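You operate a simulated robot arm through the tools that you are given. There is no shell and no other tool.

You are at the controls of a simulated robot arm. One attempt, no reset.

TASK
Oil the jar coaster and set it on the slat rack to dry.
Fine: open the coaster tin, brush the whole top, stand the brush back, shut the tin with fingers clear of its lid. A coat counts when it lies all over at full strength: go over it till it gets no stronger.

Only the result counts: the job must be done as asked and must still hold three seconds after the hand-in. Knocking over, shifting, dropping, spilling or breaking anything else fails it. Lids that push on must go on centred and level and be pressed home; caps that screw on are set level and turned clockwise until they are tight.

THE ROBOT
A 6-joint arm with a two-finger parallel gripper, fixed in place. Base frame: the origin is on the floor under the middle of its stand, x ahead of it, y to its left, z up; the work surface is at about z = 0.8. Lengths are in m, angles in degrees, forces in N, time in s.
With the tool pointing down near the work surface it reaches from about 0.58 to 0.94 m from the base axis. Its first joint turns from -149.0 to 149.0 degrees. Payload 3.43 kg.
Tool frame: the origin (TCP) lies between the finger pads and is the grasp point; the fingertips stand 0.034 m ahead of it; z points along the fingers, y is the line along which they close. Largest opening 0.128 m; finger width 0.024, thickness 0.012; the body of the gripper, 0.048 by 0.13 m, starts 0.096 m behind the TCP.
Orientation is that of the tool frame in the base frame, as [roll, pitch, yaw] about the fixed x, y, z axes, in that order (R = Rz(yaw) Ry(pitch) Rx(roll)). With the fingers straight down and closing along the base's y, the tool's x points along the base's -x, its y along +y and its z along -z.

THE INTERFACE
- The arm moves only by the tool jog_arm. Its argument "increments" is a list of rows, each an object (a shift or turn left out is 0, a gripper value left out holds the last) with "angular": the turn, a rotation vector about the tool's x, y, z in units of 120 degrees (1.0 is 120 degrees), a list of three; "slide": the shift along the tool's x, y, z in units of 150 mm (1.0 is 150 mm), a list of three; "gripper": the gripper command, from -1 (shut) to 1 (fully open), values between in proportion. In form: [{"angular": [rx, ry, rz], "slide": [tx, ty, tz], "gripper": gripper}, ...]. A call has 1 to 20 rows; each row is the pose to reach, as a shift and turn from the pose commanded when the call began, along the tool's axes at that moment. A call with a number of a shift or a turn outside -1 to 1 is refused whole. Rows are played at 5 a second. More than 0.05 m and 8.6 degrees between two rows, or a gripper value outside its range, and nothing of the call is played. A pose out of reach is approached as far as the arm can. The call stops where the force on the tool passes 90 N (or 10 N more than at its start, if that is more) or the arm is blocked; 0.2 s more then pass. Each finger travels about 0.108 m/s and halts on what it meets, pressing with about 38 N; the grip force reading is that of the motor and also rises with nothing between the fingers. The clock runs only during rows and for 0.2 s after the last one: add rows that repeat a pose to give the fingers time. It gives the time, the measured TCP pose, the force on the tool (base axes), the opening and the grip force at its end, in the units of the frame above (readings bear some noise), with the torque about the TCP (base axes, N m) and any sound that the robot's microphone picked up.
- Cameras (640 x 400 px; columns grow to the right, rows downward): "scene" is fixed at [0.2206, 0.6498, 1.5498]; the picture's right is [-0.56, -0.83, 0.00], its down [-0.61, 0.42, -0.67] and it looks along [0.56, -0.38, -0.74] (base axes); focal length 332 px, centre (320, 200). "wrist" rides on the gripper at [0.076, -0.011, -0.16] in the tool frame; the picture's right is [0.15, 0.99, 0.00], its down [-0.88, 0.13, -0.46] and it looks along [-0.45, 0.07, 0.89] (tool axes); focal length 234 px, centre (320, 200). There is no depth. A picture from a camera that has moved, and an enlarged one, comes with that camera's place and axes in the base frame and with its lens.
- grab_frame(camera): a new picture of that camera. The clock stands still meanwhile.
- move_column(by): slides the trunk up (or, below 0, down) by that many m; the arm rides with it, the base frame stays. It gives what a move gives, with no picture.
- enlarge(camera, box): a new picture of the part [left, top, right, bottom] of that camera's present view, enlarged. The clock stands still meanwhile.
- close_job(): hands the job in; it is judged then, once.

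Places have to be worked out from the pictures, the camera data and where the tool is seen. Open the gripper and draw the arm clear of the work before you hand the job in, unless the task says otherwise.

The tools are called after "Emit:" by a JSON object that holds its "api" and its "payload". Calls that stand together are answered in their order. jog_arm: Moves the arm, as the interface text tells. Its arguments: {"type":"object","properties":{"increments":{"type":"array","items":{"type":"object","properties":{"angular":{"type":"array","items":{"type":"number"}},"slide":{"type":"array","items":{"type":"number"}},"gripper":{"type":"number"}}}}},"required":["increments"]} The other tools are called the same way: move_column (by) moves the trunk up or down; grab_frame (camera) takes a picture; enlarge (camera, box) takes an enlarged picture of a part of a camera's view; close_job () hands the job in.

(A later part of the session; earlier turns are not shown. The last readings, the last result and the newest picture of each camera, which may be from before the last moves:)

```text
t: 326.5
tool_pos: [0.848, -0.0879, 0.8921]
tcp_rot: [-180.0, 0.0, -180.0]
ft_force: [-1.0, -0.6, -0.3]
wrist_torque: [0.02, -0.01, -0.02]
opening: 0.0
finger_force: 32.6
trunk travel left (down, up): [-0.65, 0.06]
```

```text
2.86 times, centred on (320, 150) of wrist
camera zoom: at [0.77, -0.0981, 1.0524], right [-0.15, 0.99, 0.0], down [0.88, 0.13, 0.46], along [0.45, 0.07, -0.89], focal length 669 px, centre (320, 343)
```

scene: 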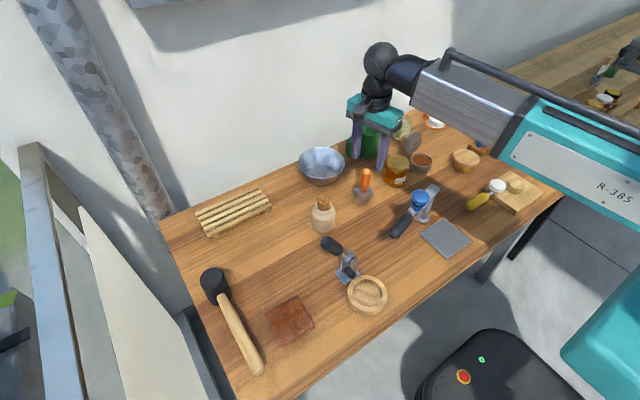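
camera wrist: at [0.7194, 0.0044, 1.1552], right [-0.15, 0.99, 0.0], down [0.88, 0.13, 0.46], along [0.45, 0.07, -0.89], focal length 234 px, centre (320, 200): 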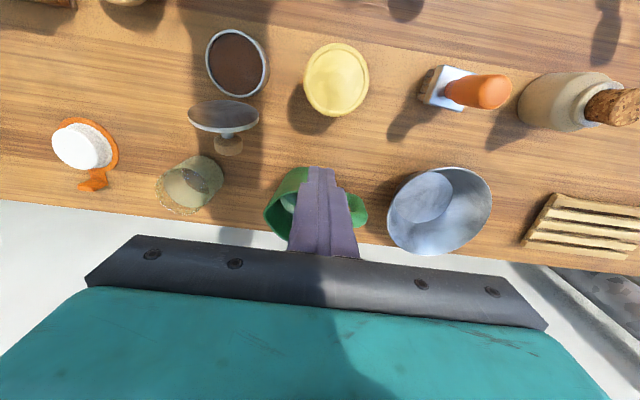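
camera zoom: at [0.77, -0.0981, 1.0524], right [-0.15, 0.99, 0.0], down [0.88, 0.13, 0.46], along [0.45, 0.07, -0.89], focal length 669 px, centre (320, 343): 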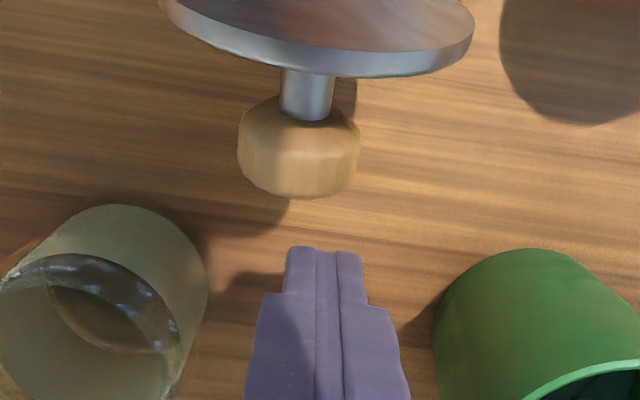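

In position behind the knob. I push gently toward −x to swing the lid up and over.

Emit:
{"api": "jog_arm", "payload": {"increments": [{"slide": [0.03, 0, 0]}, {"slide": [0.08, 0, 0]}, {"slide": [0.13, 0, 0]}, {"slide": [0.18, 0, 0]}, {"slide": [0.23, 0, 0]}, {"slide": [0.28, 0, 0]}, {"slide": [0.33, 0, 0]}, {"slide": [0.37, 0, 0]}, {"slide": [0.4, 0, 0]}, {"slide": [0.4, 0, 0]}]}}

Emit:
{"api": "enlarge", "payload": {"camera": "scene", "box": [370, 80, 450, 170]}}

Emit:
{"api": "enlarge", "payload": {"camera": "wrist", "box": [220, 80, 420, 220]}}

```text
t: 328.7
tool_pos: [0.786, -0.0881, 0.8919]
tcp_rot: [-179.9, 0.0, 180.0]
ft_force: [1.0, -1.0, -0.1]
wrist_torque: [0.02, -0.01, 0.0]
opening: 0.0002
finger_force: 33.2
trunk travel left (down, up): [-0.65, 0.06]
```

```text
4.44 times, centred on (410, 125) of scene
camera zoom: at [0.2206, 0.6498, 1.5498], right [-0.56, -0.83, 0.0], down [-0.61, 0.42, -0.67], along [0.56, -0.38, -0.74], focal length 1475 px, centre (-80, 533)
```

zoom: 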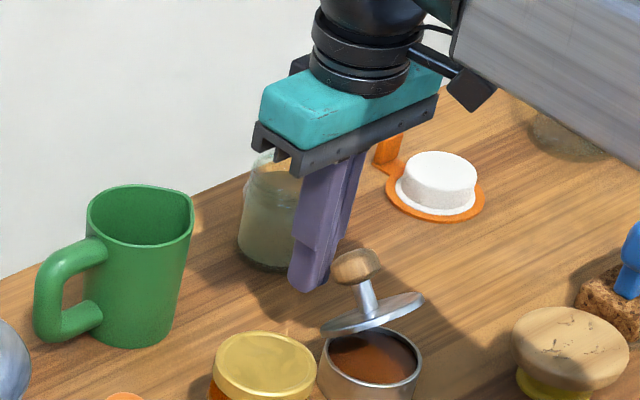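

```text
2.86 times, centred on (320, 150) of wrist
camera zoom: at [0.7092, -0.0982, 1.0515], right [-0.15, 0.99, 0.0], down [0.88, 0.13, 0.46], along [0.45, 0.07, -0.89], focal length 669 px, centre (320, 343)
```

zoom: 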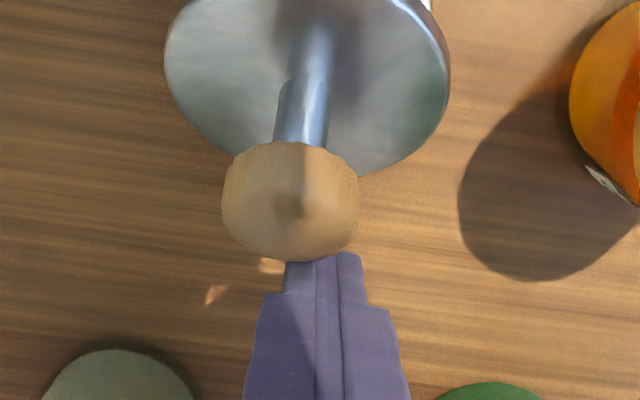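

The lid swings easily (about 50° now). I continue pushing it toward closed.

Emit:
{"api": "jog_arm", "payload": {"increments": [{"slide": [0.03, 0, 0]}, {"slide": [0.06, 0, 0]}, {"slide": [0.09, 0, 0]}, {"slide": [0.12, 0, 0]}, {"slide": [0.15, 0, 0]}, {"slide": [0.18, 0, 0]}, {"slide": [0.2, 0, 0]}, {"slide": [0.22, 0, 0]}, {"slide": [0.22, 0, 0]}]}}

Emit:
{"api": "enlarge", "payload": {"camera": "scene", "box": [380, 100, 450, 170]}}

Emit:
{"api": "enlarge", "payload": {"camera": "wrist", "box": [220, 80, 420, 220]}}

```text
t: 330.7
tool_pos: [0.7527, -0.0872, 0.8916]
tcp_rot: [-179.9, 0.0, 180.0]
ft_force: [0.0, 0.6, 0.7]
wrist_torque: [0.0, 0.01, 0.0]
opening: 0.0
finger_force: 33.1
trunk travel left (down, up): [-0.65, 0.06]
```

```text
5.71 times, centred on (415, 135) of scene
camera zoom: at [0.2206, 0.6498, 1.5498], right [-0.56, -0.83, 0.0], down [-0.61, 0.42, -0.67], along [0.56, -0.38, -0.74], focal length 1896 px, centre (-223, 571)
```

zoom: 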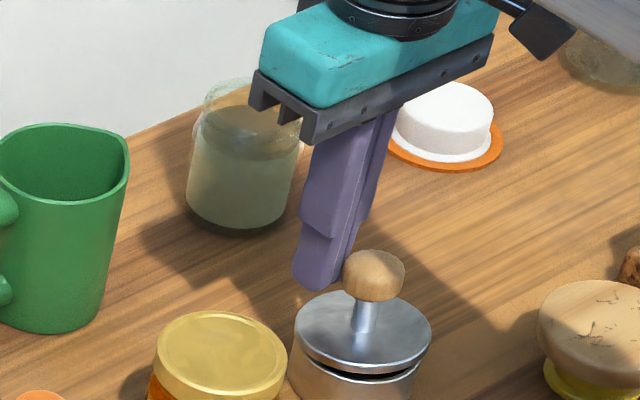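

```text
2.86 times, centred on (320, 150) of wrist
camera zoom: at [0.675, -0.0976, 1.0527], right [-0.15, 0.99, 0.0], down [0.88, 0.13, 0.46], along [0.45, 0.07, -0.89], focal length 669 px, centre (320, 343)
```

zoom: 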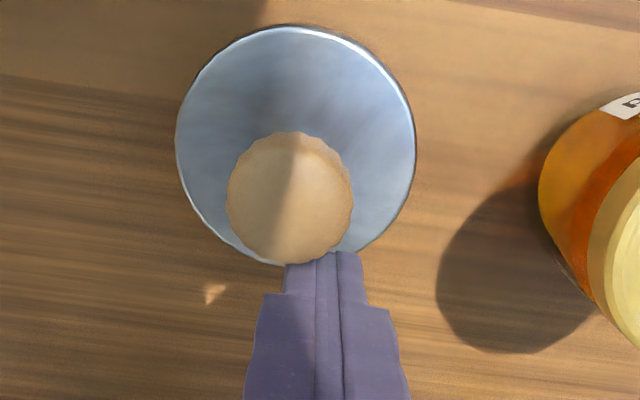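

The lid is almost shut. I lift off, move over the knob's centre, and will press it straight down to seat the lid.

Emit:
{"api": "jog_arm", "payload": {"increments": [{"slide": [-0.03, 0, 0]}, {"slide": [-0.03, 0, -0.05]}, {"slide": [-0.03, 0, -0.14]}, {"slide": [-0.03, 0, -0.24]}, {"slide": [-0.03, 0, -0.34]}, {"slide": [0.02, -0.02, -0.4]}, {"slide": [0.1, -0.05, -0.42]}, {"slide": [0.17, -0.075, -0.42]}, {"slide": [0.215, -0.082, -0.42]}, {"slide": [0.215, -0.082, -0.42]}]}}

Emit:
{"api": "enlarge", "payload": {"camera": "wrist", "box": [250, 100, 390, 210]}}

Emit:
{"api": "enlarge", "payload": {"camera": "scene", "box": [390, 110, 450, 180]}}

```text
t: 332.9
tool_pos: [0.7214, -0.1011, 0.9548]
tcp_rot: [-179.9, -0.1, 180.0]
ft_force: [0.7, 0.5, -0.9]
wrist_torque: [0.0, -0.03, -0.04]
opening: 0.0
finger_force: 33.1
trunk travel left (down, up): [-0.65, 0.06]
```

```text
3.64 times, centred on (320, 155) of wrist
camera zoom: at [0.6442, -0.1105, 1.1164], right [-0.15, 0.99, 0.0], down [0.88, 0.13, 0.46], along [0.45, 0.07, -0.89], focal length 852 px, centre (320, 364)
```

zoom: 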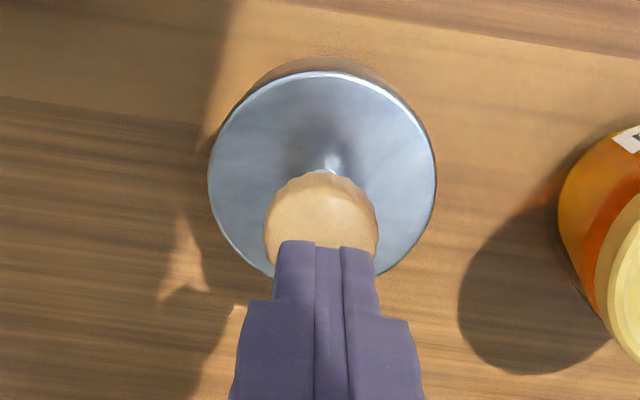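

```text
5.71 times, centred on (420, 145) of scene
camera zoom: at [0.2206, 0.6498, 1.5498], right [-0.56, -0.83, 0.0], down [-0.61, 0.42, -0.67], along [0.56, -0.38, -0.74], focal length 1896 px, centre (-251, 514)
```

zoom: 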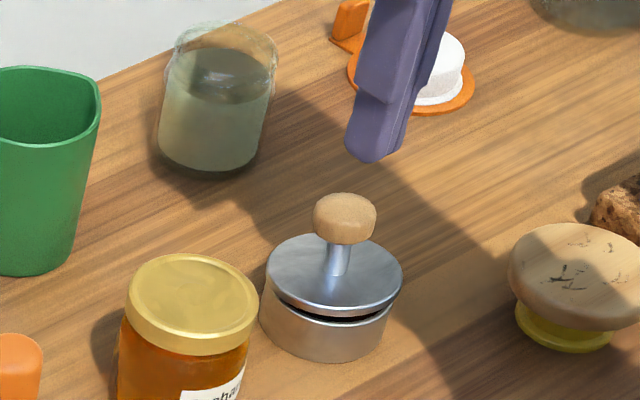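

Knob centred under the tips. I press down slowly, slightly toward the front of the knob.

Emit:
{"api": "jog_arm", "payload": {"increments": [{"slide": [0.02, 0, 0.03]}, {"slide": [0.027, 0, 0.09]}, {"slide": [0.027, 0, 0.16]}, {"slide": [0.027, 0, 0.22]}, {"slide": [0.027, 0, 0.26]}, {"slide": [0.027, 0, 0.285]}, {"slide": [0.027, 0, 0.3]}, {"slide": [0.027, 0, 0.315]}, {"slide": [0.027, 0, 0.33]}, {"slide": [0.027, 0, 0.33]}]}}

Emit:
{"api": "enlarge", "payload": {"camera": "scene", "box": [400, 130, 445, 178]}}

```text
t: 335.1
tool_pos: [0.715, -0.0996, 0.9148]
tcp_rot: [-179.9, 0.9, 180.0]
ft_force: [-3.2, -5.5, 77.8]
wrist_torque: [-0.16, -0.65, 0.05]
opening: 0.0004
finger_force: 32.8
trunk travel left (down, up): [-0.65, 0.06]
```

```text
8.33 times, centred on (422, 154) of scene
camera zoom: at [0.2206, 0.6498, 1.5498], right [-0.56, -0.83, 0.0], down [-0.61, 0.42, -0.67], along [0.56, -0.38, -0.74], focal length 2766 px, centre (-534, 583)
```

zoom: 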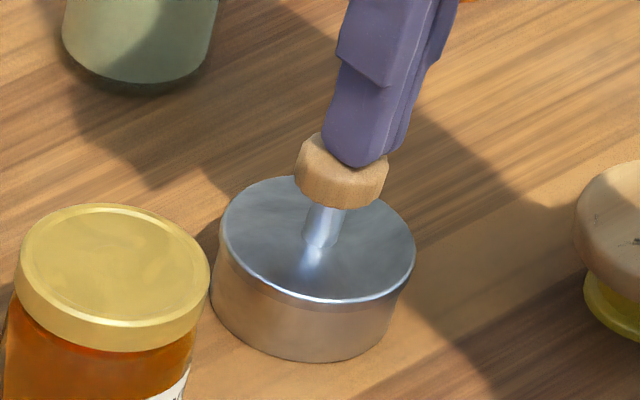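

Pressed to 78 N, the lid looks flush all round. I lift away and compare the rim with the original closed picture.

Emit:
{"api": "jog_arm", "payload": {"increments": [{"slide": [0, 0, -0.05]}, {"slide": [0, 0, -0.12]}, {"slide": [0, 0, -0.22]}, {"slide": [0, 0, -0.34]}, {"slide": [0, 0, -0.45]}, {"slide": [0, 0, -0.53]}, {"slide": [0, 0, -0.57]}, {"slide": [0, 0, -0.57]}]}}

Emit:
{"api": "enlarge", "payload": {"camera": "scene", "box": [404, 140, 440, 178]}}

Emit:
{"api": "enlarge", "payload": {"camera": "wrist", "box": [270, 100, 370, 190]}}

```text
t: 336.9
tool_pos: [0.7149, -0.1001, 0.9924]
tcp_rot: [-179.9, 0.0, 180.0]
ft_force: [0.1, -1.0, -0.2]
wrist_torque: [-0.01, 0.03, 0.0]
opening: 0.0001
finger_force: 32.8
trunk travel left (down, up): [-0.65, 0.06]
```

```text
10.53 times, centred on (422, 159) of scene
camera zoom: at [0.2206, 0.6498, 1.5498], right [-0.56, -0.83, 0.0], down [-0.61, 0.42, -0.67], along [0.56, -0.38, -0.74], focal length 3493 px, centre (-754, 632)
```

zoom: 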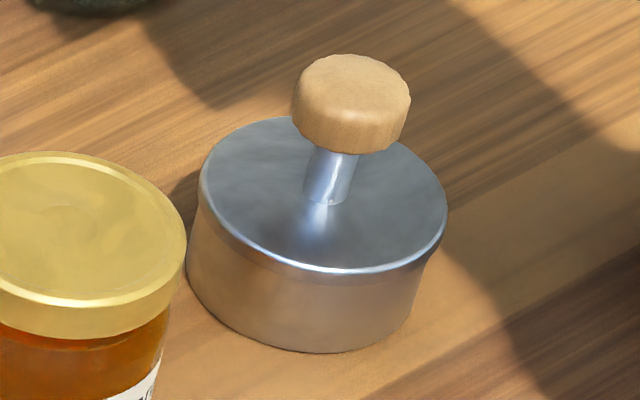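

```text
4.44 times, centred on (320, 145) of wrist
camera zoom: at [0.639, -0.1096, 1.1521], right [-0.15, 0.99, 0.0], down [0.88, 0.13, 0.46], along [0.45, 0.07, -0.89], focal length 1041 px, centre (320, 444)
```

zoom: 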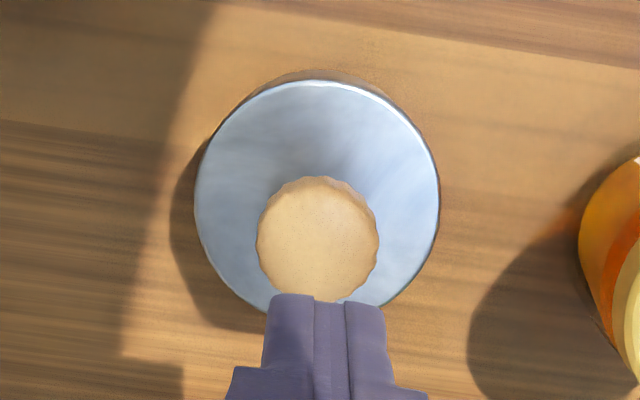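

The tin is shut exactly like in the first picture. Before fetching the coaster I check how thick it is and what it stands on, zooming on its near edges.

Emit:
{"api": "enlarge", "payload": {"camera": "scene", "box": [264, 320, 314, 352]}}

Emit:
{"api": "enlarge", "payload": {"camera": "scene", "box": [260, 288, 322, 350]}}

Emit:
{"api": "enlarge", "payload": {"camera": "scene", "box": [186, 170, 286, 250]}}

```text
12.50 times, centred on (289, 336) of scene
camera zoom: at [0.2206, 0.6498, 1.5498], right [-0.56, -0.83, 0.0], down [-0.61, 0.42, -0.67], along [0.56, -0.38, -0.74], focal length 4148 px, centre (708, -1500)
```

zoom: 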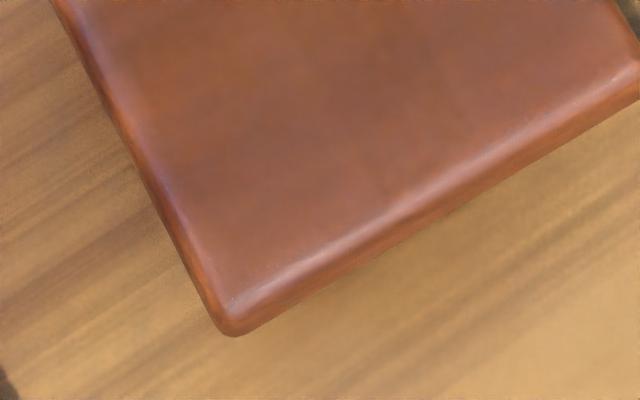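

```text
6.45 times, centred on (291, 319) of scene
camera zoom: at [0.2206, 0.6498, 1.5498], right [-0.56, -0.83, 0.0], down [-0.61, 0.42, -0.67], along [0.56, -0.38, -0.74], focal length 2141 px, centre (507, -568)
```

zoom: 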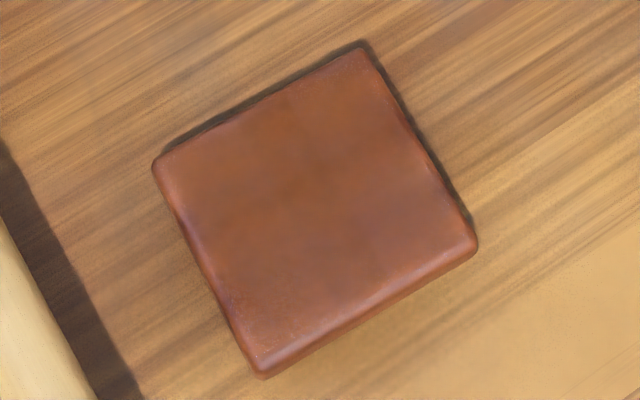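

```text
5.00 times, centred on (236, 210) of scene
camera zoom: at [0.2206, 0.6498, 1.5498], right [-0.56, -0.83, 0.0], down [-0.61, 0.42, -0.67], along [0.56, -0.38, -0.74], focal length 1659 px, centre (740, 150)
```

zoom: 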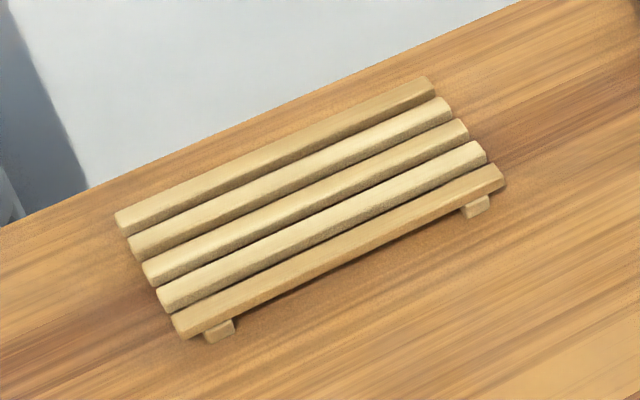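

The coaster is a thick block (~33 mm, top near z≈0.834). I travel over to it along x≈0.62, fingers opening to about 104 mm on the way.

Emit:
{"api": "jog_arm", "payload": {"increments": [{"slide": [0.02, 0.04, 0.0]}, {"slide": [0.08, 0.12, 0.02]}, {"slide": [0.16, 0.24, 0.04]}, {"slide": [0.24, 0.37, 0.05]}, {"slide": [0.32, 0.5, 0.05]}, {"slide": [0.4, 0.63, 0.05]}, {"slide": [0.47, 0.75, 0.05]}, {"slide": [0.53, 0.85, 0.05]}, {"slide": [0.57, 0.91, 0.05]}, {"slide": [0.59, 0.933, 0.05]}]}}

Emit:
{"api": "jog_arm", "payload": {"increments": [{"slide": [0, 0.04, 0]}, {"slide": [0, 0.12, 0]}, {"slide": [0, 0.24, 0]}, {"slide": [0, 0.37, 0]}, {"slide": [0, 0.5, 0]}, {"slide": [0, 0.63, 0]}, {"slide": [0, 0.76, 0]}, {"slide": [0, 0.88, 0]}, {"slide": [0, 0.96, 0]}, {"slide": [0, 1.0, 0]}]}}

Emit:
{"api": "jog_arm", "payload": {"increments": [{"slide": [0, 0.04, 0]}, {"slide": [0, 0.12, 0]}, {"slide": [0, 0.24, 0]}, {"slide": [0, 0.37, 0]}, {"slide": [0, 0.5, 0]}, {"slide": [0, 0.63, 0]}, {"slide": [0, 0.76, 0]}, {"slide": [0, 0.88, 0]}, {"slide": [0, 0.96, 0]}, {"slide": [0, 1.0, 0]}]}}

Emit:
{"api": "jog_arm", "payload": {"increments": [{"slide": [0, 0.04, 0], "gripper": 0.625}, {"slide": [0, 0.12, 0]}, {"slide": [0, 0.24, 0]}, {"slide": [0, 0.37, 0]}, {"slide": [0, 0.5, 0]}, {"slide": [0, 0.63, 0]}, {"slide": [0, 0.76, 0]}, {"slide": [0, 0.88, 0]}, {"slide": [0, 0.96, 0]}, {"slide": [0, 1.0, 0]}]}}

Emit:
{"api": "grab_frame", "payload": {"camera": "wrist"}}

Emit:
{"api": "grab_frame", "payload": {"camera": "scene"}}

```text
t: 339.1
tool_pos: [0.6292, 0.0399, 0.982]
tcp_rot: [-180.0, 0.0, 180.0]
ft_force: [-0.9, -0.4, 0.1]
wrist_torque: [-0.01, 0.0, -0.01]
opening: 0.0001
finger_force: 32.9
trunk travel left (down, up): [-0.65, 0.06]
```

```text
t: 341.3
tool_pos: [0.628, 0.1907, 0.9822]
tcp_rot: [-180.0, 0.0, -180.0]
ft_force: [0.0, -0.2, 0.4]
wrist_torque: [-0.02, 0.04, 0.01]
opening: 0.0
finger_force: 33.0
trunk travel left (down, up): [-0.65, 0.06]
```

```text
t: 343.5
tool_pos: [0.6271, 0.3392, 0.9838]
tcp_rot: [-180.0, 0.0, 180.0]
ft_force: [-0.6, 0.6, -0.3]
wrist_torque: [0.0, -0.01, 0.04]
opening: 0.0
finger_force: 32.8
trunk travel left (down, up): [-0.65, 0.06]
```

```text
t: 345.7
tool_pos: [0.6263, 0.4906, 0.9846]
tcp_rot: [180.0, 0.0, 180.0]
ft_force: [0.4, 0.2, 0.9]
wrist_torque: [0.01, 0.0, 0.04]
opening: 0.1038
finger_force: 0.1
trunk travel left (down, up): [-0.65, 0.06]
```

```text
taken
camera wrist: at [0.55, 0.4804, 1.1444], right [-0.15, 0.99, 0.0], down [0.88, 0.13, 0.46], along [0.45, 0.07, -0.89], focal length 234 px, centre (320, 200)
```

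wrist: 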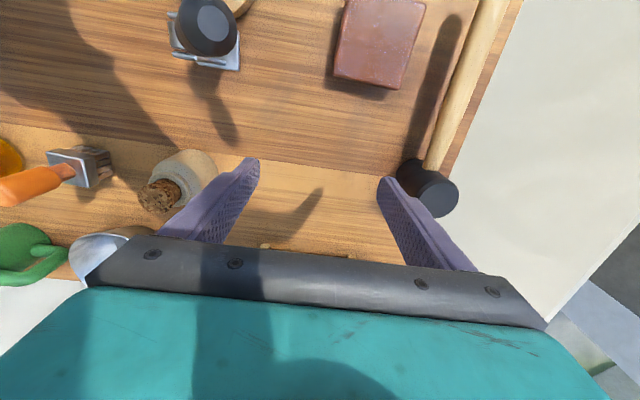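

```text
taken
```

scene: 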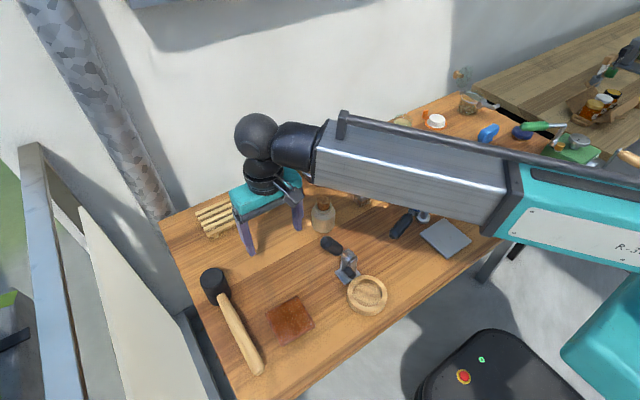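

The way is clear. Before grasping I test the reach to the rack with the tool tilted 20° outward, empty-handed, and look at the rack.

Emit:
{"api": "jog_arm", "payload": {"increments": [{"angular": [0, -0.02, 0]}, {"angular": [0, -0.06, 0]}, {"angular": [0, -0.1, 0]}, {"angular": [0, -0.14, 0]}, {"angular": [0, -0.16, 0]}, {"angular": [0, -0.1667, 0]}, {"angular": [0, -0.1667, 0]}]}}

Emit:
{"api": "jog_arm", "payload": {"increments": [{"slide": [-0.03, -0.005, 0.02]}, {"slide": [-0.1, -0.015, 0.06]}, {"slide": [-0.2, -0.03, 0.12]}, {"slide": [-0.31, -0.05, 0.19]}, {"slide": [-0.43, -0.07, 0.26]}, {"slide": [-0.55, -0.09, 0.34]}, {"slide": [-0.67, -0.11, 0.41]}, {"slide": [-0.77, -0.12, 0.47]}, {"slide": [-0.84, -0.13, 0.51]}, {"slide": [-0.8713, -0.133, 0.53]}]}}

Emit:
{"api": "grab_frame", "payload": {"camera": "wrist"}}

Emit:
{"api": "grab_frame", "payload": {"camera": "scene"}}

```text
t: 347.3
tool_pos: [0.6275, 0.4894, 0.9836]
tcp_rot: [-180.0, 20.1, 179.9]
ft_force: [-0.3, -0.5, -0.2]
wrist_torque: [-0.01, -0.02, 0.02]
opening: 0.1037
finger_force: 0.0
trunk travel left (down, up): [-0.65, 0.06]
```

```text
t: 349.5
tool_pos: [0.7774, 0.4707, 0.9536]
tcp_rot: [179.9, 20.0, 180.0]
ft_force: [0.3, 0.1, 0.3]
wrist_torque: [0.0, 0.05, -0.02]
opening: 0.1038
finger_force: 0.0
trunk travel left (down, up): [-0.65, 0.06]
```

```text
taken
camera wrist: at [0.6503, 0.4598, 1.0785], right [-0.14, 0.99, -0.05], down [0.67, 0.13, 0.73], along [0.73, 0.07, -0.68], focal length 234 px, centre (320, 200)
```

wrist: 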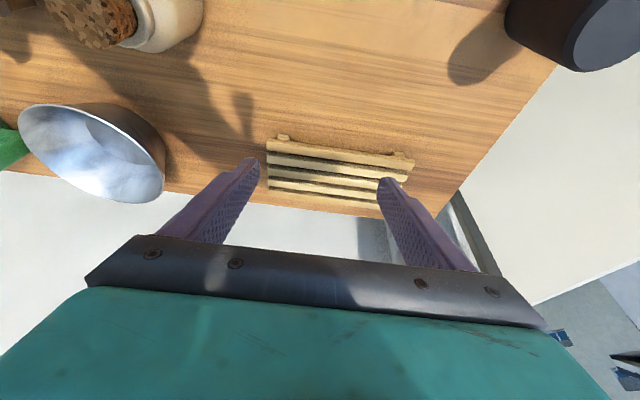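

```text
taken
```

scene: 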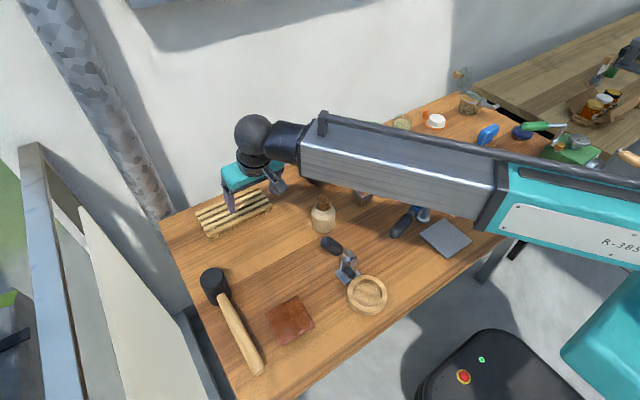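

Emit:
{"api": "jog_arm", "payload": {"increments": [{"slide": [-0.02, 0, 0.03]}, {"slide": [-0.06, 0, 0.09]}, {"slide": [-0.12, 0, 0.18]}, {"slide": [-0.18, 0, 0.28]}, {"slide": [-0.24, 0, 0.37]}, {"slide": [-0.3, 0, 0.46]}, {"slide": [-0.345, 0, 0.53]}, {"slide": [-0.365, 0, 0.5587]}, {"slide": [-0.365, 0, 0.5587]}]}}

Emit:
{"api": "grab_frame", "payload": {"camera": "wrist"}}

Emit:
{"api": "enlarge", "payload": {"camera": "scene", "box": [180, 130, 300, 250]}}

```text
t: 351.5
tool_pos: [0.8583, 0.4693, 0.8918]
tcp_rot: [-180.0, 20.0, 179.9]
ft_force: [0.2, 0.2, -1.0]
wrist_torque: [-0.03, 0.02, 0.01]
opening: 0.104
finger_force: 0.0
trunk travel left (down, up): [-0.65, 0.06]
```

```text
taken
camera wrist: at [0.7311, 0.4599, 1.0177], right [-0.14, 0.99, -0.05], down [0.67, 0.13, 0.73], along [0.73, 0.07, -0.68], focal length 234 px, centre (320, 200)
```

wrist: 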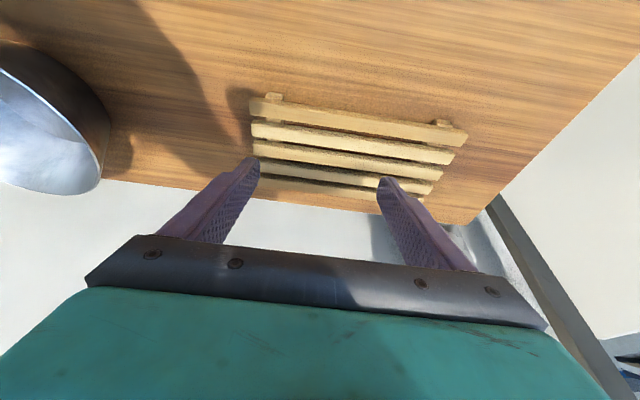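

```text
3.33 times, centred on (240, 190) of scene
camera zoom: at [0.2206, 0.6498, 1.5498], right [-0.56, -0.83, 0.0], down [-0.61, 0.42, -0.67], along [0.56, -0.38, -0.74], focal length 1106 px, centre (587, 233)
```

zoom: 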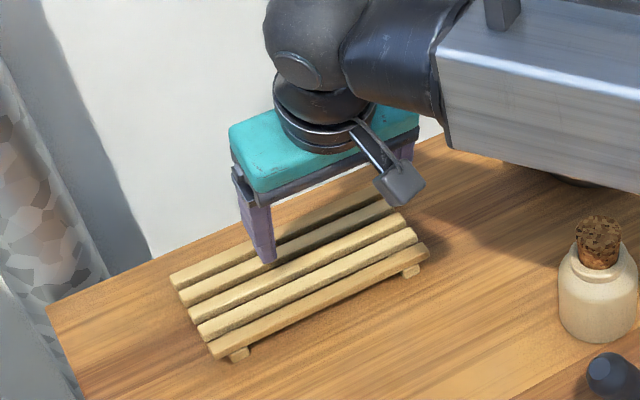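

Reach at the rack is fine with 20° tilt; the rack spans x≈0.825–0.922, y≈0.405–0.60. I go back to the coaster keeping this tilt and hover over it.

Emit:
{"api": "jog_arm", "payload": {"increments": [{"slide": [0.03, 0.005, -0.05]}, {"slide": [0.1, 0.02, -0.14]}, {"slide": [0.2, 0.05, -0.24]}, {"slide": [0.31, 0.08, -0.34]}, {"slide": [0.43, 0.11, -0.44]}, {"slide": [0.55, 0.14, -0.53]}, {"slide": [0.67, 0.17, -0.61]}, {"slide": [0.77, 0.19, -0.67]}, {"slide": [0.84, 0.205, -0.71]}, {"slide": [0.858, 0.207, -0.7235]}]}}

Emit:
{"api": "jog_arm", "payload": {"increments": [{"slide": [0.03, 0.01, -0.012]}, {"slide": [0.1, 0.03, -0.04]}, {"slide": [0.2, 0.06, -0.07]}, {"slide": [0.32, 0.09, -0.115]}, {"slide": [0.44, 0.125, -0.16]}, {"slide": [0.56, 0.16, -0.2]}, {"slide": [0.68, 0.19, -0.245]}, {"slide": [0.78, 0.22, -0.28]}, {"slide": [0.85, 0.24, -0.31]}, {"slide": [0.877, 0.245, -0.319]}]}}

Emit:
{"api": "jog_arm", "payload": {"increments": [{"slide": [0.03, 0, 0]}, {"slide": [0.1, 0, 0.01]}, {"slide": [0.2, 0, 0.03]}, {"slide": [0.3, 0, 0.05]}, {"slide": [0.4, 0, 0.075]}, {"slide": [0.48, 0, 0.1]}, {"slide": [0.55, 0, 0.125]}, {"slide": [0.59, 0, 0.14]}, {"slide": [0.59, 0, 0.14]}]}}

Emit:
{"api": "grab_frame", "payload": {"camera": "wrist"}}

Emit:
{"api": "enlarge", "payload": {"camera": "scene", "box": [230, 240, 350, 360]}}

```text
t: 353.7
tool_pos: [0.7008, 0.5006, 0.952]
tcp_rot: [180.0, 20.0, -179.9]
ft_force: [0.5, -0.1, -0.2]
wrist_torque: [0.01, 0.06, 0.02]
opening: 0.1038
finger_force: 0.0
trunk travel left (down, up): [-0.65, 0.06]
```

```text
t: 355.9
tool_pos: [0.5611, 0.5382, 0.9515]
tcp_rot: [-180.0, 20.0, 179.9]
ft_force: [-0.9, 0.1, 0.3]
wrist_torque: [0.01, -0.01, 0.01]
opening: 0.1036
finger_force: 0.0
trunk travel left (down, up): [-0.65, 0.06]
```

```text
t: 357.9
tool_pos: [0.4834, 0.5369, 0.8997]
tcp_rot: [180.0, 20.0, -180.0]
ft_force: [-0.1, 0.8, 1.0]
wrist_torque: [0.01, 0.02, 0.01]
opening: 0.1038
finger_force: 0.0
trunk travel left (down, up): [-0.65, 0.06]
```

```text
taken
camera wrist: at [0.3564, 0.5267, 1.0254], right [-0.14, 0.99, -0.05], down [0.67, 0.13, 0.73], along [0.73, 0.07, -0.68], focal length 234 px, centre (320, 200)
```

wrist: 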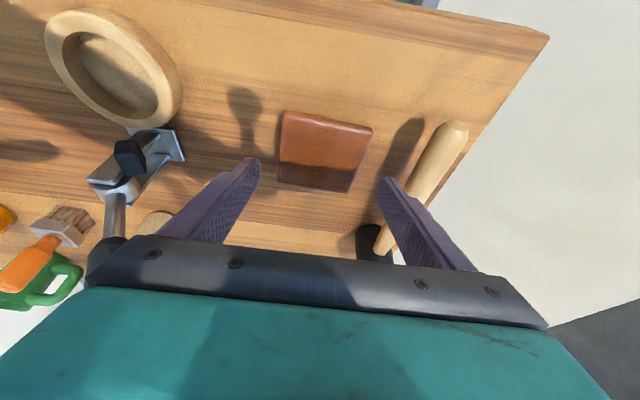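

```text
3.33 times, centred on (290, 300) of scene
camera zoom: at [0.2206, 0.6498, 1.5498], right [-0.56, -0.83, 0.0], down [-0.61, 0.42, -0.67], along [0.56, -0.38, -0.74], focal length 1106 px, centre (420, -133)
```

zoom: 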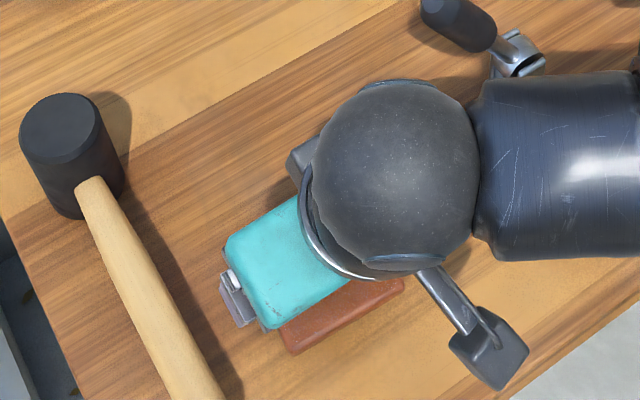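

Fingers straddle the coaster with ~9 mm each side. I descend straight down to about 3 mm above the table.

Emit:
{"api": "jog_arm", "payload": {"increments": [{"slide": [0.01, 0.005, 0.03]}, {"slide": [0.03, 0.008, 0.09]}, {"slide": [0.058, 0.008, 0.16]}, {"slide": [0.087, 0.008, 0.24]}, {"slide": [0.11, 0.008, 0.3]}, {"slide": [0.127, 0.008, 0.35]}, {"slide": [0.135, 0.008, 0.37]}, {"slide": [0.136, 0.008, 0.374]}, {"slide": [0.136, 0.008, 0.374]}]}}

Emit:
{"api": "grab_frame", "payload": {"camera": "wrist"}}

Emit:
{"api": "enlarge", "payload": {"camera": "scene", "box": [230, 240, 350, 360]}}

```text
t: 359.9
tool_pos: [0.4844, 0.5386, 0.8413]
tcp_rot: [-179.9, 20.0, -180.0]
ft_force: [0.0, 0.1, -0.4]
wrist_torque: [0.04, 0.0, -0.02]
opening: 0.1037
finger_force: 0.1
trunk travel left (down, up): [-0.65, 0.06]
```

```text
taken
camera wrist: at [0.3571, 0.528, 0.9663], right [-0.14, 0.99, -0.05], down [0.67, 0.13, 0.73], along [0.73, 0.07, -0.68], focal length 234 px, centre (320, 200)
```

wrist: 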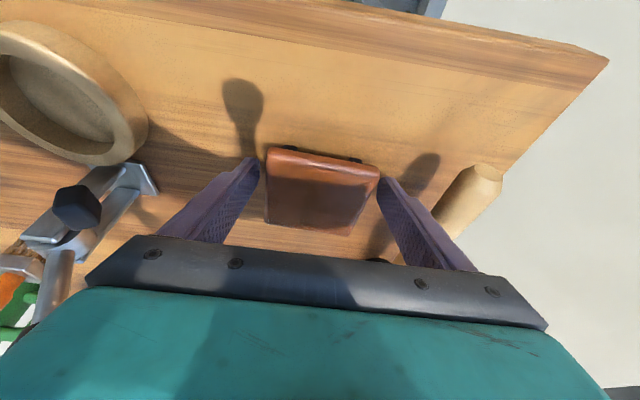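

```text
3.33 times, centred on (290, 300) of scene
camera zoom: at [0.2206, 0.6498, 1.5498], right [-0.56, -0.83, 0.0], down [-0.61, 0.42, -0.67], along [0.56, -0.38, -0.74], focal length 1106 px, centre (420, -133)
```

zoom: 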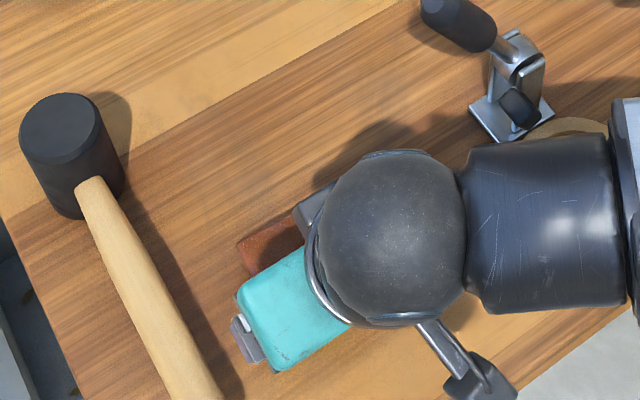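

I see something dark under the coaster's near edge; let me zoom in before gripping.

Emit:
{"api": "enlarge", "payload": {"camera": "wrist", "box": [250, 130, 400, 245]}}

```text
3.48 times, centred on (325, 188) of wrist
camera zoom: at [0.3571, 0.528, 0.9663], right [-0.14, 0.99, -0.05], down [0.67, 0.13, 0.73], along [0.73, 0.07, -0.68], focal length 814 px, centre (303, 244)
```

zoom: 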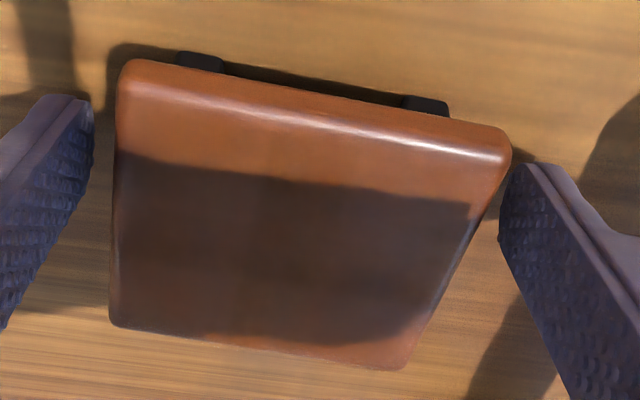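

The coaster rests on a low black stand (inset from its edges); the slab itself is only ~15 mm thick, about z 0.819–0.834. I raise the fingers ~15 mm so the tips end level with its underside, clear of the stand, and close gently on its sides.

Emit:
{"api": "jog_arm", "payload": {"increments": [{"slide": [-0.015, 0, -0.045], "gripper": 0.62}, {"slide": [-0.0347, 0, -0.0953], "gripper": 0.62}, {"slide": [-0.0347, 0, -0.0953], "gripper": 0.5}, {"slide": [-0.0347, 0, -0.0953], "gripper": 0.42}, {"slide": [-0.0347, 0, -0.0953], "gripper": 0.36}, {"slide": [-0.0347, 0, -0.0953], "gripper": 0.3}, {"slide": [-0.0347, 0, -0.0953], "gripper": 0.2}, {"slide": [-0.0347, 0, -0.0953], "gripper": 0.2}]}}

Emit:
{"api": "enlarge", "payload": {"camera": "wrist", "box": [230, 120, 410, 250]}}

```text
t: 361.7
tool_pos: [0.4847, 0.5378, 0.8565]
tcp_rot: [-180.0, 20.0, 179.9]
ft_force: [-0.3, -0.4, 0.0]
wrist_torque: [-0.02, 0.01, -0.03]
opening: 0.0855
finger_force: 37.8
trunk travel left (down, up): [-0.65, 0.06]
```

```text
3.08 times, centred on (320, 185) of wrist
camera zoom: at [0.3573, 0.5273, 0.9819], right [-0.14, 0.99, -0.05], down [0.67, 0.13, 0.73], along [0.73, 0.07, -0.68], focal length 720 px, centre (320, 246)
```

zoom: 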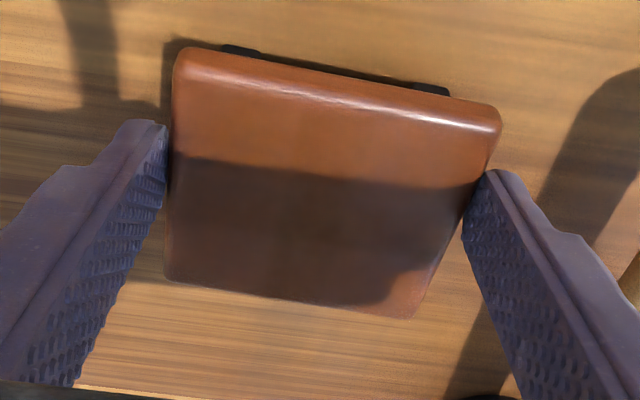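

Gripped at 85.5 mm with full force. I lift slowly straight up and check that the stand stays behind.

Emit:
{"api": "jog_arm", "payload": {"increments": [{"slide": [0, 0, 0], "gripper": -1}, {"slide": [0, 0, 0], "gripper": -1}, {"slide": [-0.007, 0, -0.02]}, {"slide": [-0.02, 0, -0.055]}, {"slide": [-0.037, 0, -0.1]}, {"slide": [-0.055, 0, -0.15]}, {"slide": [-0.073, 0, -0.2]}, {"slide": [-0.091, 0, -0.25]}, {"slide": [-0.106, 0, -0.29]}, {"slide": [-0.114, 0, -0.3133]}, {"slide": [-0.114, 0, -0.3133]}]}}

Emit:
{"api": "grab_frame", "payload": {"camera": "wrist"}}

Emit:
{"api": "enlarge", "payload": {"camera": "scene", "box": [230, 240, 350, 360]}}

```text
t: 364.1
tool_pos: [0.4835, 0.5389, 0.9081]
tcp_rot: [-180.0, 20.0, 179.9]
ft_force: [0.1, -0.6, -0.8]
wrist_torque: [0.01, 0.04, 0.03]
opening: 0.085
finger_force: 37.6
trunk travel left (down, up): [-0.65, 0.06]
```

```text
taken
camera wrist: at [0.3574, 0.5286, 1.0327], right [-0.14, 0.99, -0.05], down [0.67, 0.13, 0.73], along [0.73, 0.07, -0.68], focal length 234 px, centre (320, 200)
```

wrist: 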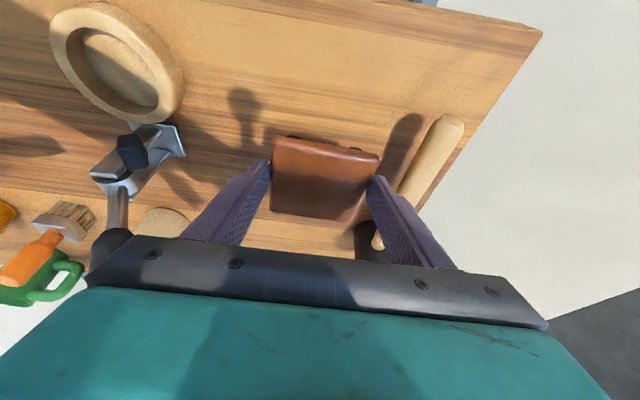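

```text
3.33 times, centred on (290, 300) of scene
camera zoom: at [0.2206, 0.6498, 1.5498], right [-0.56, -0.83, 0.0], down [-0.61, 0.42, -0.67], along [0.56, -0.38, -0.74], focal length 1106 px, centre (420, -133)
```

zoom: 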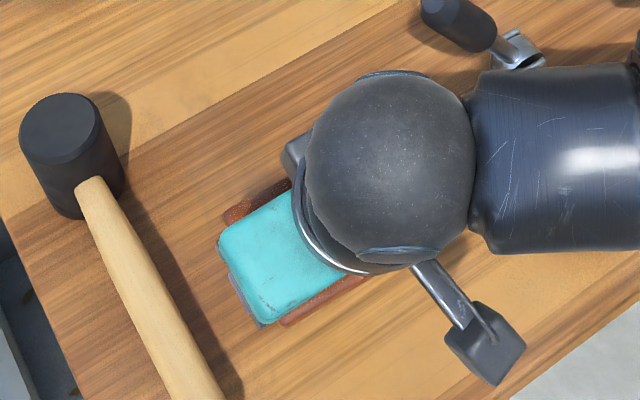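

Emit:
{"api": "enlarge", "payload": {"camera": "wrist", "box": [230, 110, 410, 250]}}

```text
2.86 times, centred on (320, 180) of wrist
camera zoom: at [0.3574, 0.5286, 1.0327], right [-0.14, 0.99, -0.05], down [0.67, 0.13, 0.73], along [0.73, 0.07, -0.68], focal length 669 px, centre (320, 257)
```

zoom: 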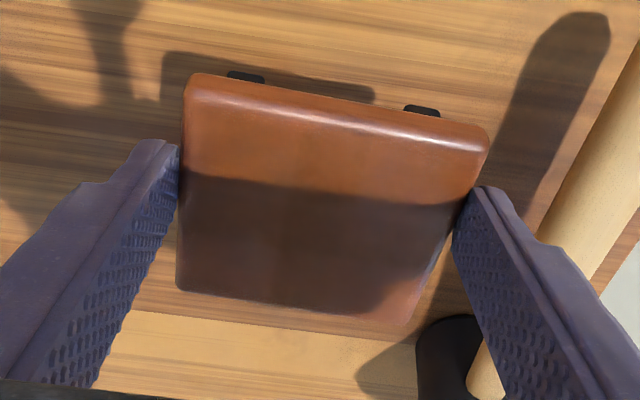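

The dark bits are the coaster's own small feet — they rose with it, so nothing was left or moved. I carry it toward the rack, low and smooth.

Emit:
{"api": "jog_arm", "payload": {"increments": [{"slide": [-0.03, -0.004, 0]}, {"slide": [-0.1, -0.013, 0.005]}, {"slide": [-0.2, -0.027, 0.01]}, {"slide": [-0.31, -0.042, 0.017]}, {"slide": [-0.42, -0.057, 0.024]}, {"slide": [-0.53, -0.072, 0.03]}, {"slide": [-0.64, -0.087, 0.037]}, {"slide": [-0.75, -0.102, 0.043]}, {"slide": [-0.85, -0.116, 0.05]}, {"slide": [-0.93, -0.127, 0.054]}, {"slide": [-0.973, -0.133, 0.056]}]}}

Emit:
{"api": "jog_arm", "payload": {"increments": [{"slide": [-0.03, -0.005, 0.01]}, {"slide": [-0.09, -0.014, 0.03]}, {"slide": [-0.18, -0.027, 0.065]}, {"slide": [-0.28, -0.042, 0.1]}, {"slide": [-0.38, -0.057, 0.14]}, {"slide": [-0.48, -0.072, 0.175]}, {"slide": [-0.58, -0.087, 0.21]}, {"slide": [-0.68, -0.102, 0.247]}, {"slide": [-0.77, -0.117, 0.28]}, {"slide": [-0.84, -0.127, 0.305]}, {"slide": [-0.8773, -0.133, 0.319]}]}}

Emit:
{"api": "jog_arm", "payload": {"increments": [{"slide": [-0.02, -0.004, 0.007]}, {"slide": [-0.07, -0.012, 0.025]}, {"slide": [-0.14, -0.023, 0.05]}, {"slide": [-0.22, -0.036, 0.08]}, {"slide": [-0.31, -0.051, 0.113]}, {"slide": [-0.4, -0.066, 0.145]}, {"slide": [-0.48, -0.079, 0.175]}, {"slide": [-0.54, -0.089, 0.196]}, {"slide": [-0.564, -0.093, 0.205]}, {"slide": [-0.564, -0.093, 0.205]}]}}

Emit:
{"api": "grab_frame", "payload": {"camera": "wrist"}}

Emit:
{"api": "enlarge", "payload": {"camera": "scene", "box": [180, 130, 300, 250]}}

```text
t: 366.5
tool_pos: [0.6251, 0.518, 0.9496]
tcp_rot: [180.0, 20.0, -180.0]
ft_force: [-0.3, 0.0, 0.0]
wrist_torque: [-0.01, 0.03, 0.02]
opening: 0.0851
finger_force: 38.0
trunk travel left (down, up): [-0.65, 0.06]
```

```text
t: 368.9
tool_pos: [0.7652, 0.4997, 0.9488]
tcp_rot: [179.9, 20.0, 180.0]
ft_force: [-0.3, -0.4, -0.3]
wrist_torque: [0.04, 0.0, -0.01]
opening: 0.0845
finger_force: 37.9
trunk travel left (down, up): [-0.65, 0.06]
```

```text
t: 371.1
tool_pos: [0.8535, 0.4834, 0.9506]
tcp_rot: [-180.0, 20.0, -180.0]
ft_force: [-0.6, 0.1, -2.7]
wrist_torque: [-0.01, 0.01, 0.02]
opening: 0.0846
finger_force: 37.7
trunk travel left (down, up): [-0.65, 0.06]
```

```text
taken
camera wrist: at [0.7273, 0.4736, 1.0744], right [-0.14, 0.99, -0.05], down [0.67, 0.13, 0.73], along [0.73, 0.07, -0.68], focal length 234 px, centre (320, 200)
```

wrist: 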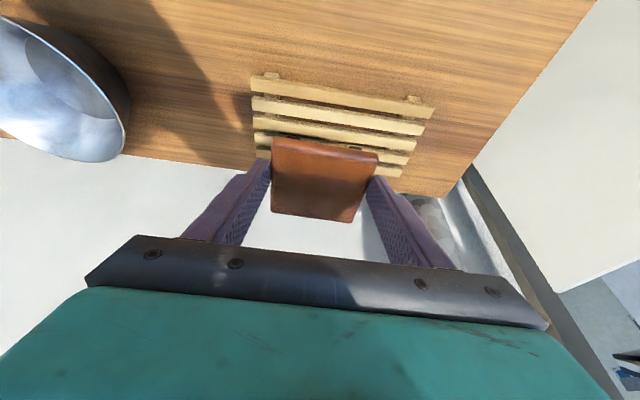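

```text
3.33 times, centred on (240, 190) of scene
camera zoom: at [0.2206, 0.6498, 1.5498], right [-0.56, -0.83, 0.0], down [-0.61, 0.42, -0.67], along [0.56, -0.38, -0.74], focal length 1106 px, centre (587, 233)
```

zoom: 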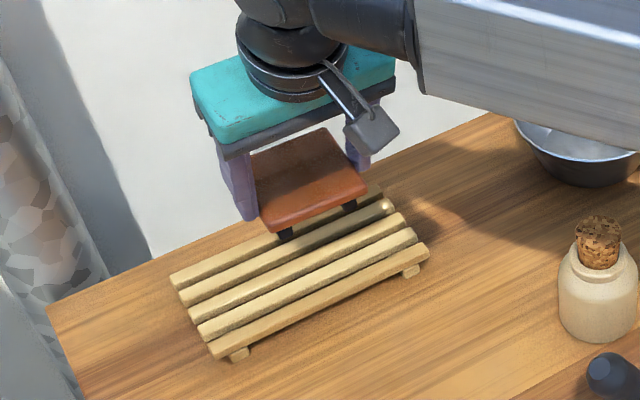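

The coaster hangs level above the rack with its feet visible. I lower it to a few centimetres above the slats and check placement.

Emit:
{"api": "jog_arm", "payload": {"increments": [{"slide": [0.007, 0.002, 0.02]}, {"slide": [0.025, 0.005, 0.07]}, {"slide": [0.046, 0.008, 0.13]}, {"slide": [0.07, 0.01, 0.19]}, {"slide": [0.091, 0.01, 0.25]}, {"slide": [0.107, 0.01, 0.295]}, {"slide": [0.114, 0.01, 0.3133]}, {"slide": [0.114, 0.01, 0.3133]}]}}

Emit:
{"api": "enlarge", "payload": {"camera": "scene", "box": [190, 160, 290, 250]}}

Emit:
{"api": "enlarge", "payload": {"camera": "wrist", "box": [230, 60, 450, 240]}}

```text
t: 372.9
tool_pos: [0.8541, 0.486, 0.8977]
tcp_rot: [179.9, 20.0, 180.0]
ft_force: [0.0, 0.4, -0.5]
wrist_torque: [-0.03, 0.02, -0.02]
opening: 0.0843
finger_force: 37.8
trunk travel left (down, up): [-0.65, 0.06]
```

```text
4.44 times, centred on (240, 205) of scene
camera zoom: at [0.2206, 0.6498, 1.5498], right [-0.56, -0.83, 0.0], down [-0.61, 0.42, -0.67], along [0.56, -0.38, -0.74], focal length 1475 px, centre (676, 178)
```

zoom: 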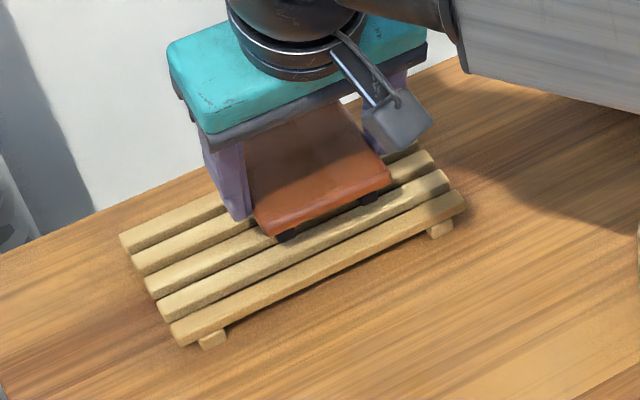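

```text
2.22 times, centred on (340, 150) of wrist
camera zoom: at [0.7277, 0.4767, 1.023], right [-0.14, 0.99, -0.05], down [0.67, 0.13, 0.73], along [0.73, 0.07, -0.68], focal length 520 px, centre (276, 311)
```

zoom: 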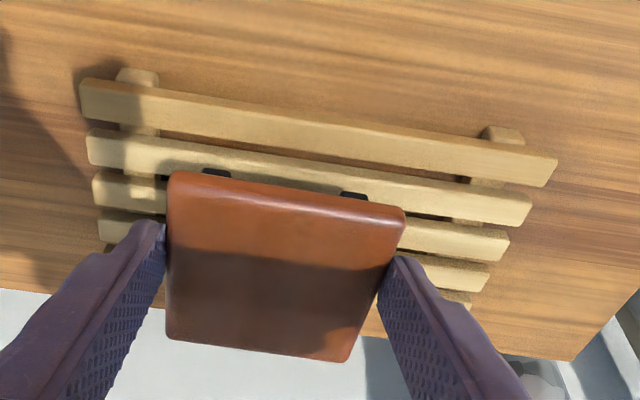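

Tile edges fall within the rack; a 5 mm shift toward +x centres it and puts the feet on slats. I lower further toward contact.

Emit:
{"api": "jog_arm", "payload": {"increments": [{"slide": [-0.012, 0, 0.005]}, {"slide": [-0.031, 0, 0.011]}, {"slide": [-0.022, 0, 0.04]}, {"slide": [-0.008, 0, 0.08]}, {"slide": [0.003, 0, 0.11]}, {"slide": [0.008, 0, 0.12]}, {"slide": [0.008, 0, 0.12]}]}}

Emit:
{"api": "enlarge", "payload": {"camera": "scene", "box": [190, 160, 290, 250]}}

```text
t: 374.5
tool_pos: [0.8601, 0.4868, 0.8802]
tcp_rot: [-179.9, 20.1, 180.0]
ft_force: [0.9, 0.7, -1.0]
wrist_torque: [0.0, 0.04, -0.04]
opening: 0.0843
finger_force: 38.1
trunk travel left (down, up): [-0.65, 0.06]
```

```text
4.44 times, centred on (240, 205) of scene
camera zoom: at [0.2206, 0.6498, 1.5498], right [-0.56, -0.83, 0.0], down [-0.61, 0.42, -0.67], along [0.56, -0.38, -0.74], focal length 1475 px, centre (676, 178)
```

zoom: 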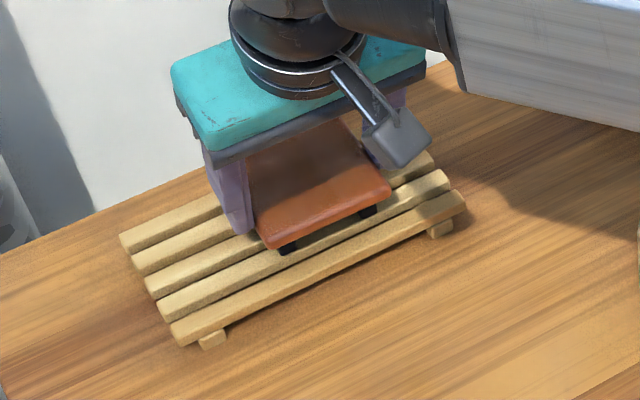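

Emit:
{"api": "jog_arm", "payload": {"increments": [{"slide": [0.0046, 0, 0.0125]}, {"slide": [0.0092, 0, 0.025]}, {"slide": [0.0092, 0, 0.025]}]}}

Emit:
{"api": "enlarge", "payload": {"camera": "wrist", "box": [230, 60, 450, 240]}}

```text
t: 375.3
tool_pos: [0.8593, 0.4866, 0.8793]
tcp_rot: [179.9, 20.1, 179.9]
ft_force: [-0.8, 0.3, 9.4]
wrist_torque: [0.27, 0.16, -0.03]
opening: 0.0844
finger_force: 37.8
trunk travel left (down, up): [-0.65, 0.06]
```

```text
2.22 times, centred on (340, 150) of wrist
camera zoom: at [0.7323, 0.4764, 1.0037], right [-0.14, 0.99, -0.05], down [0.67, 0.13, 0.73], along [0.73, 0.07, -0.68], focal length 520 px, centre (276, 311)
```

zoom: 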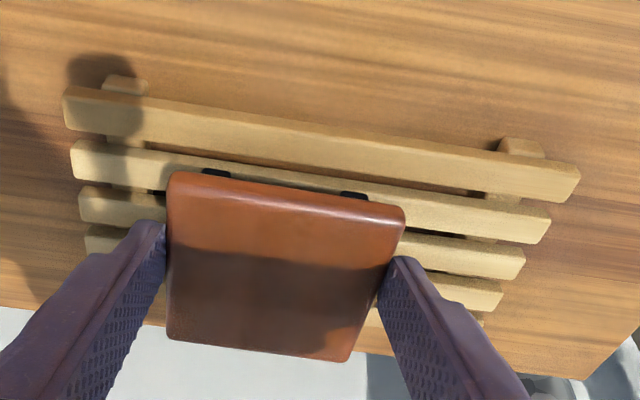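

First foot touches (9 N). I settle it one more millimetre, then release the fingers gently.

Emit:
{"api": "jog_arm", "payload": {"increments": [{"slide": [0.002, 0, 0.006]}, {"slide": [0.0023, 0, 0.0063]}, {"slide": [0.0023, 0, 0.0063]}]}}

Emit:
{"api": "jog_arm", "payload": {"increments": [{"slide": [0, 0, 0], "gripper": 0.33}, {"slide": [0, 0, 0], "gripper": 0.36}, {"slide": [0, 0, 0], "gripper": 0.42}, {"slide": [0, 0, 0], "gripper": 0.5}, {"slide": [0, 0, 0], "gripper": 0.62}, {"slide": [0, 0, 0], "gripper": 0.62}]}}

Emit:
{"api": "enlarge", "payload": {"camera": "wrist", "box": [230, 60, 450, 240]}}

Emit:
{"api": "enlarge", "payload": {"camera": "scene", "box": [190, 160, 290, 250]}}

```text
t: 376.1
tool_pos: [0.8595, 0.4857, 0.8794]
tcp_rot: [179.9, 20.1, 180.0]
ft_force: [4.3, 1.2, 17.8]
wrist_torque: [0.26, -0.04, -0.06]
opening: 0.0842
finger_force: 37.5
trunk travel left (down, up): [-0.65, 0.06]
```

```text
t: 377.5
tool_pos: [0.8598, 0.4866, 0.8768]
tcp_rot: [180.0, 20.0, -180.0]
ft_force: [0.1, -0.3, 0.0]
wrist_torque: [0.01, 0.0, 0.0]
opening: 0.1039
finger_force: 0.1
trunk travel left (down, up): [-0.65, 0.06]
```

```text
2.22 times, centred on (340, 150) of wrist
camera zoom: at [0.7327, 0.4767, 1.0014], right [-0.14, 0.99, -0.05], down [0.67, 0.13, 0.73], along [0.73, 0.07, -0.68], focal length 520 px, centre (276, 311)
```

zoom: 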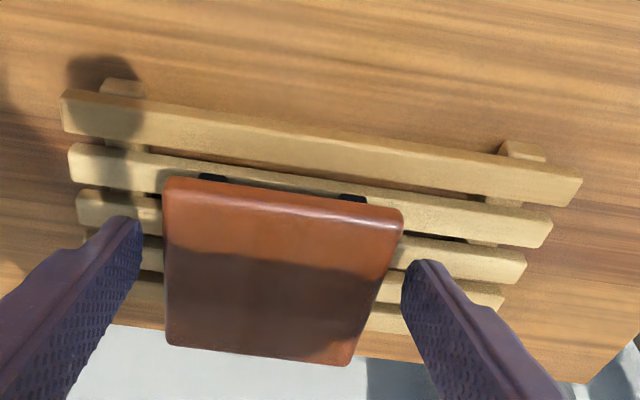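

```text
4.44 times, centred on (240, 205) of scene
camera zoom: at [0.2206, 0.6498, 1.5498], right [-0.56, -0.83, 0.0], down [-0.61, 0.42, -0.67], along [0.56, -0.38, -0.74], focal length 1475 px, centre (676, 178)
```

zoom: 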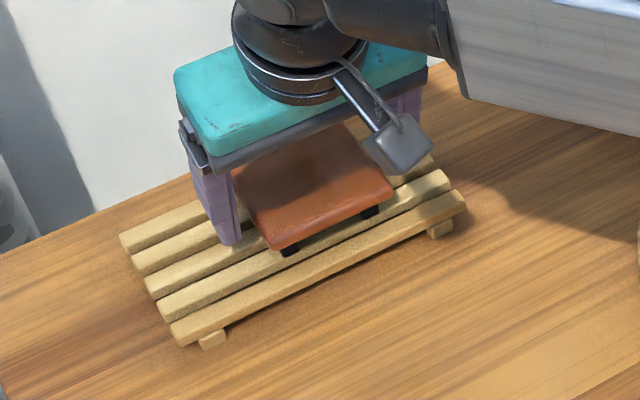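

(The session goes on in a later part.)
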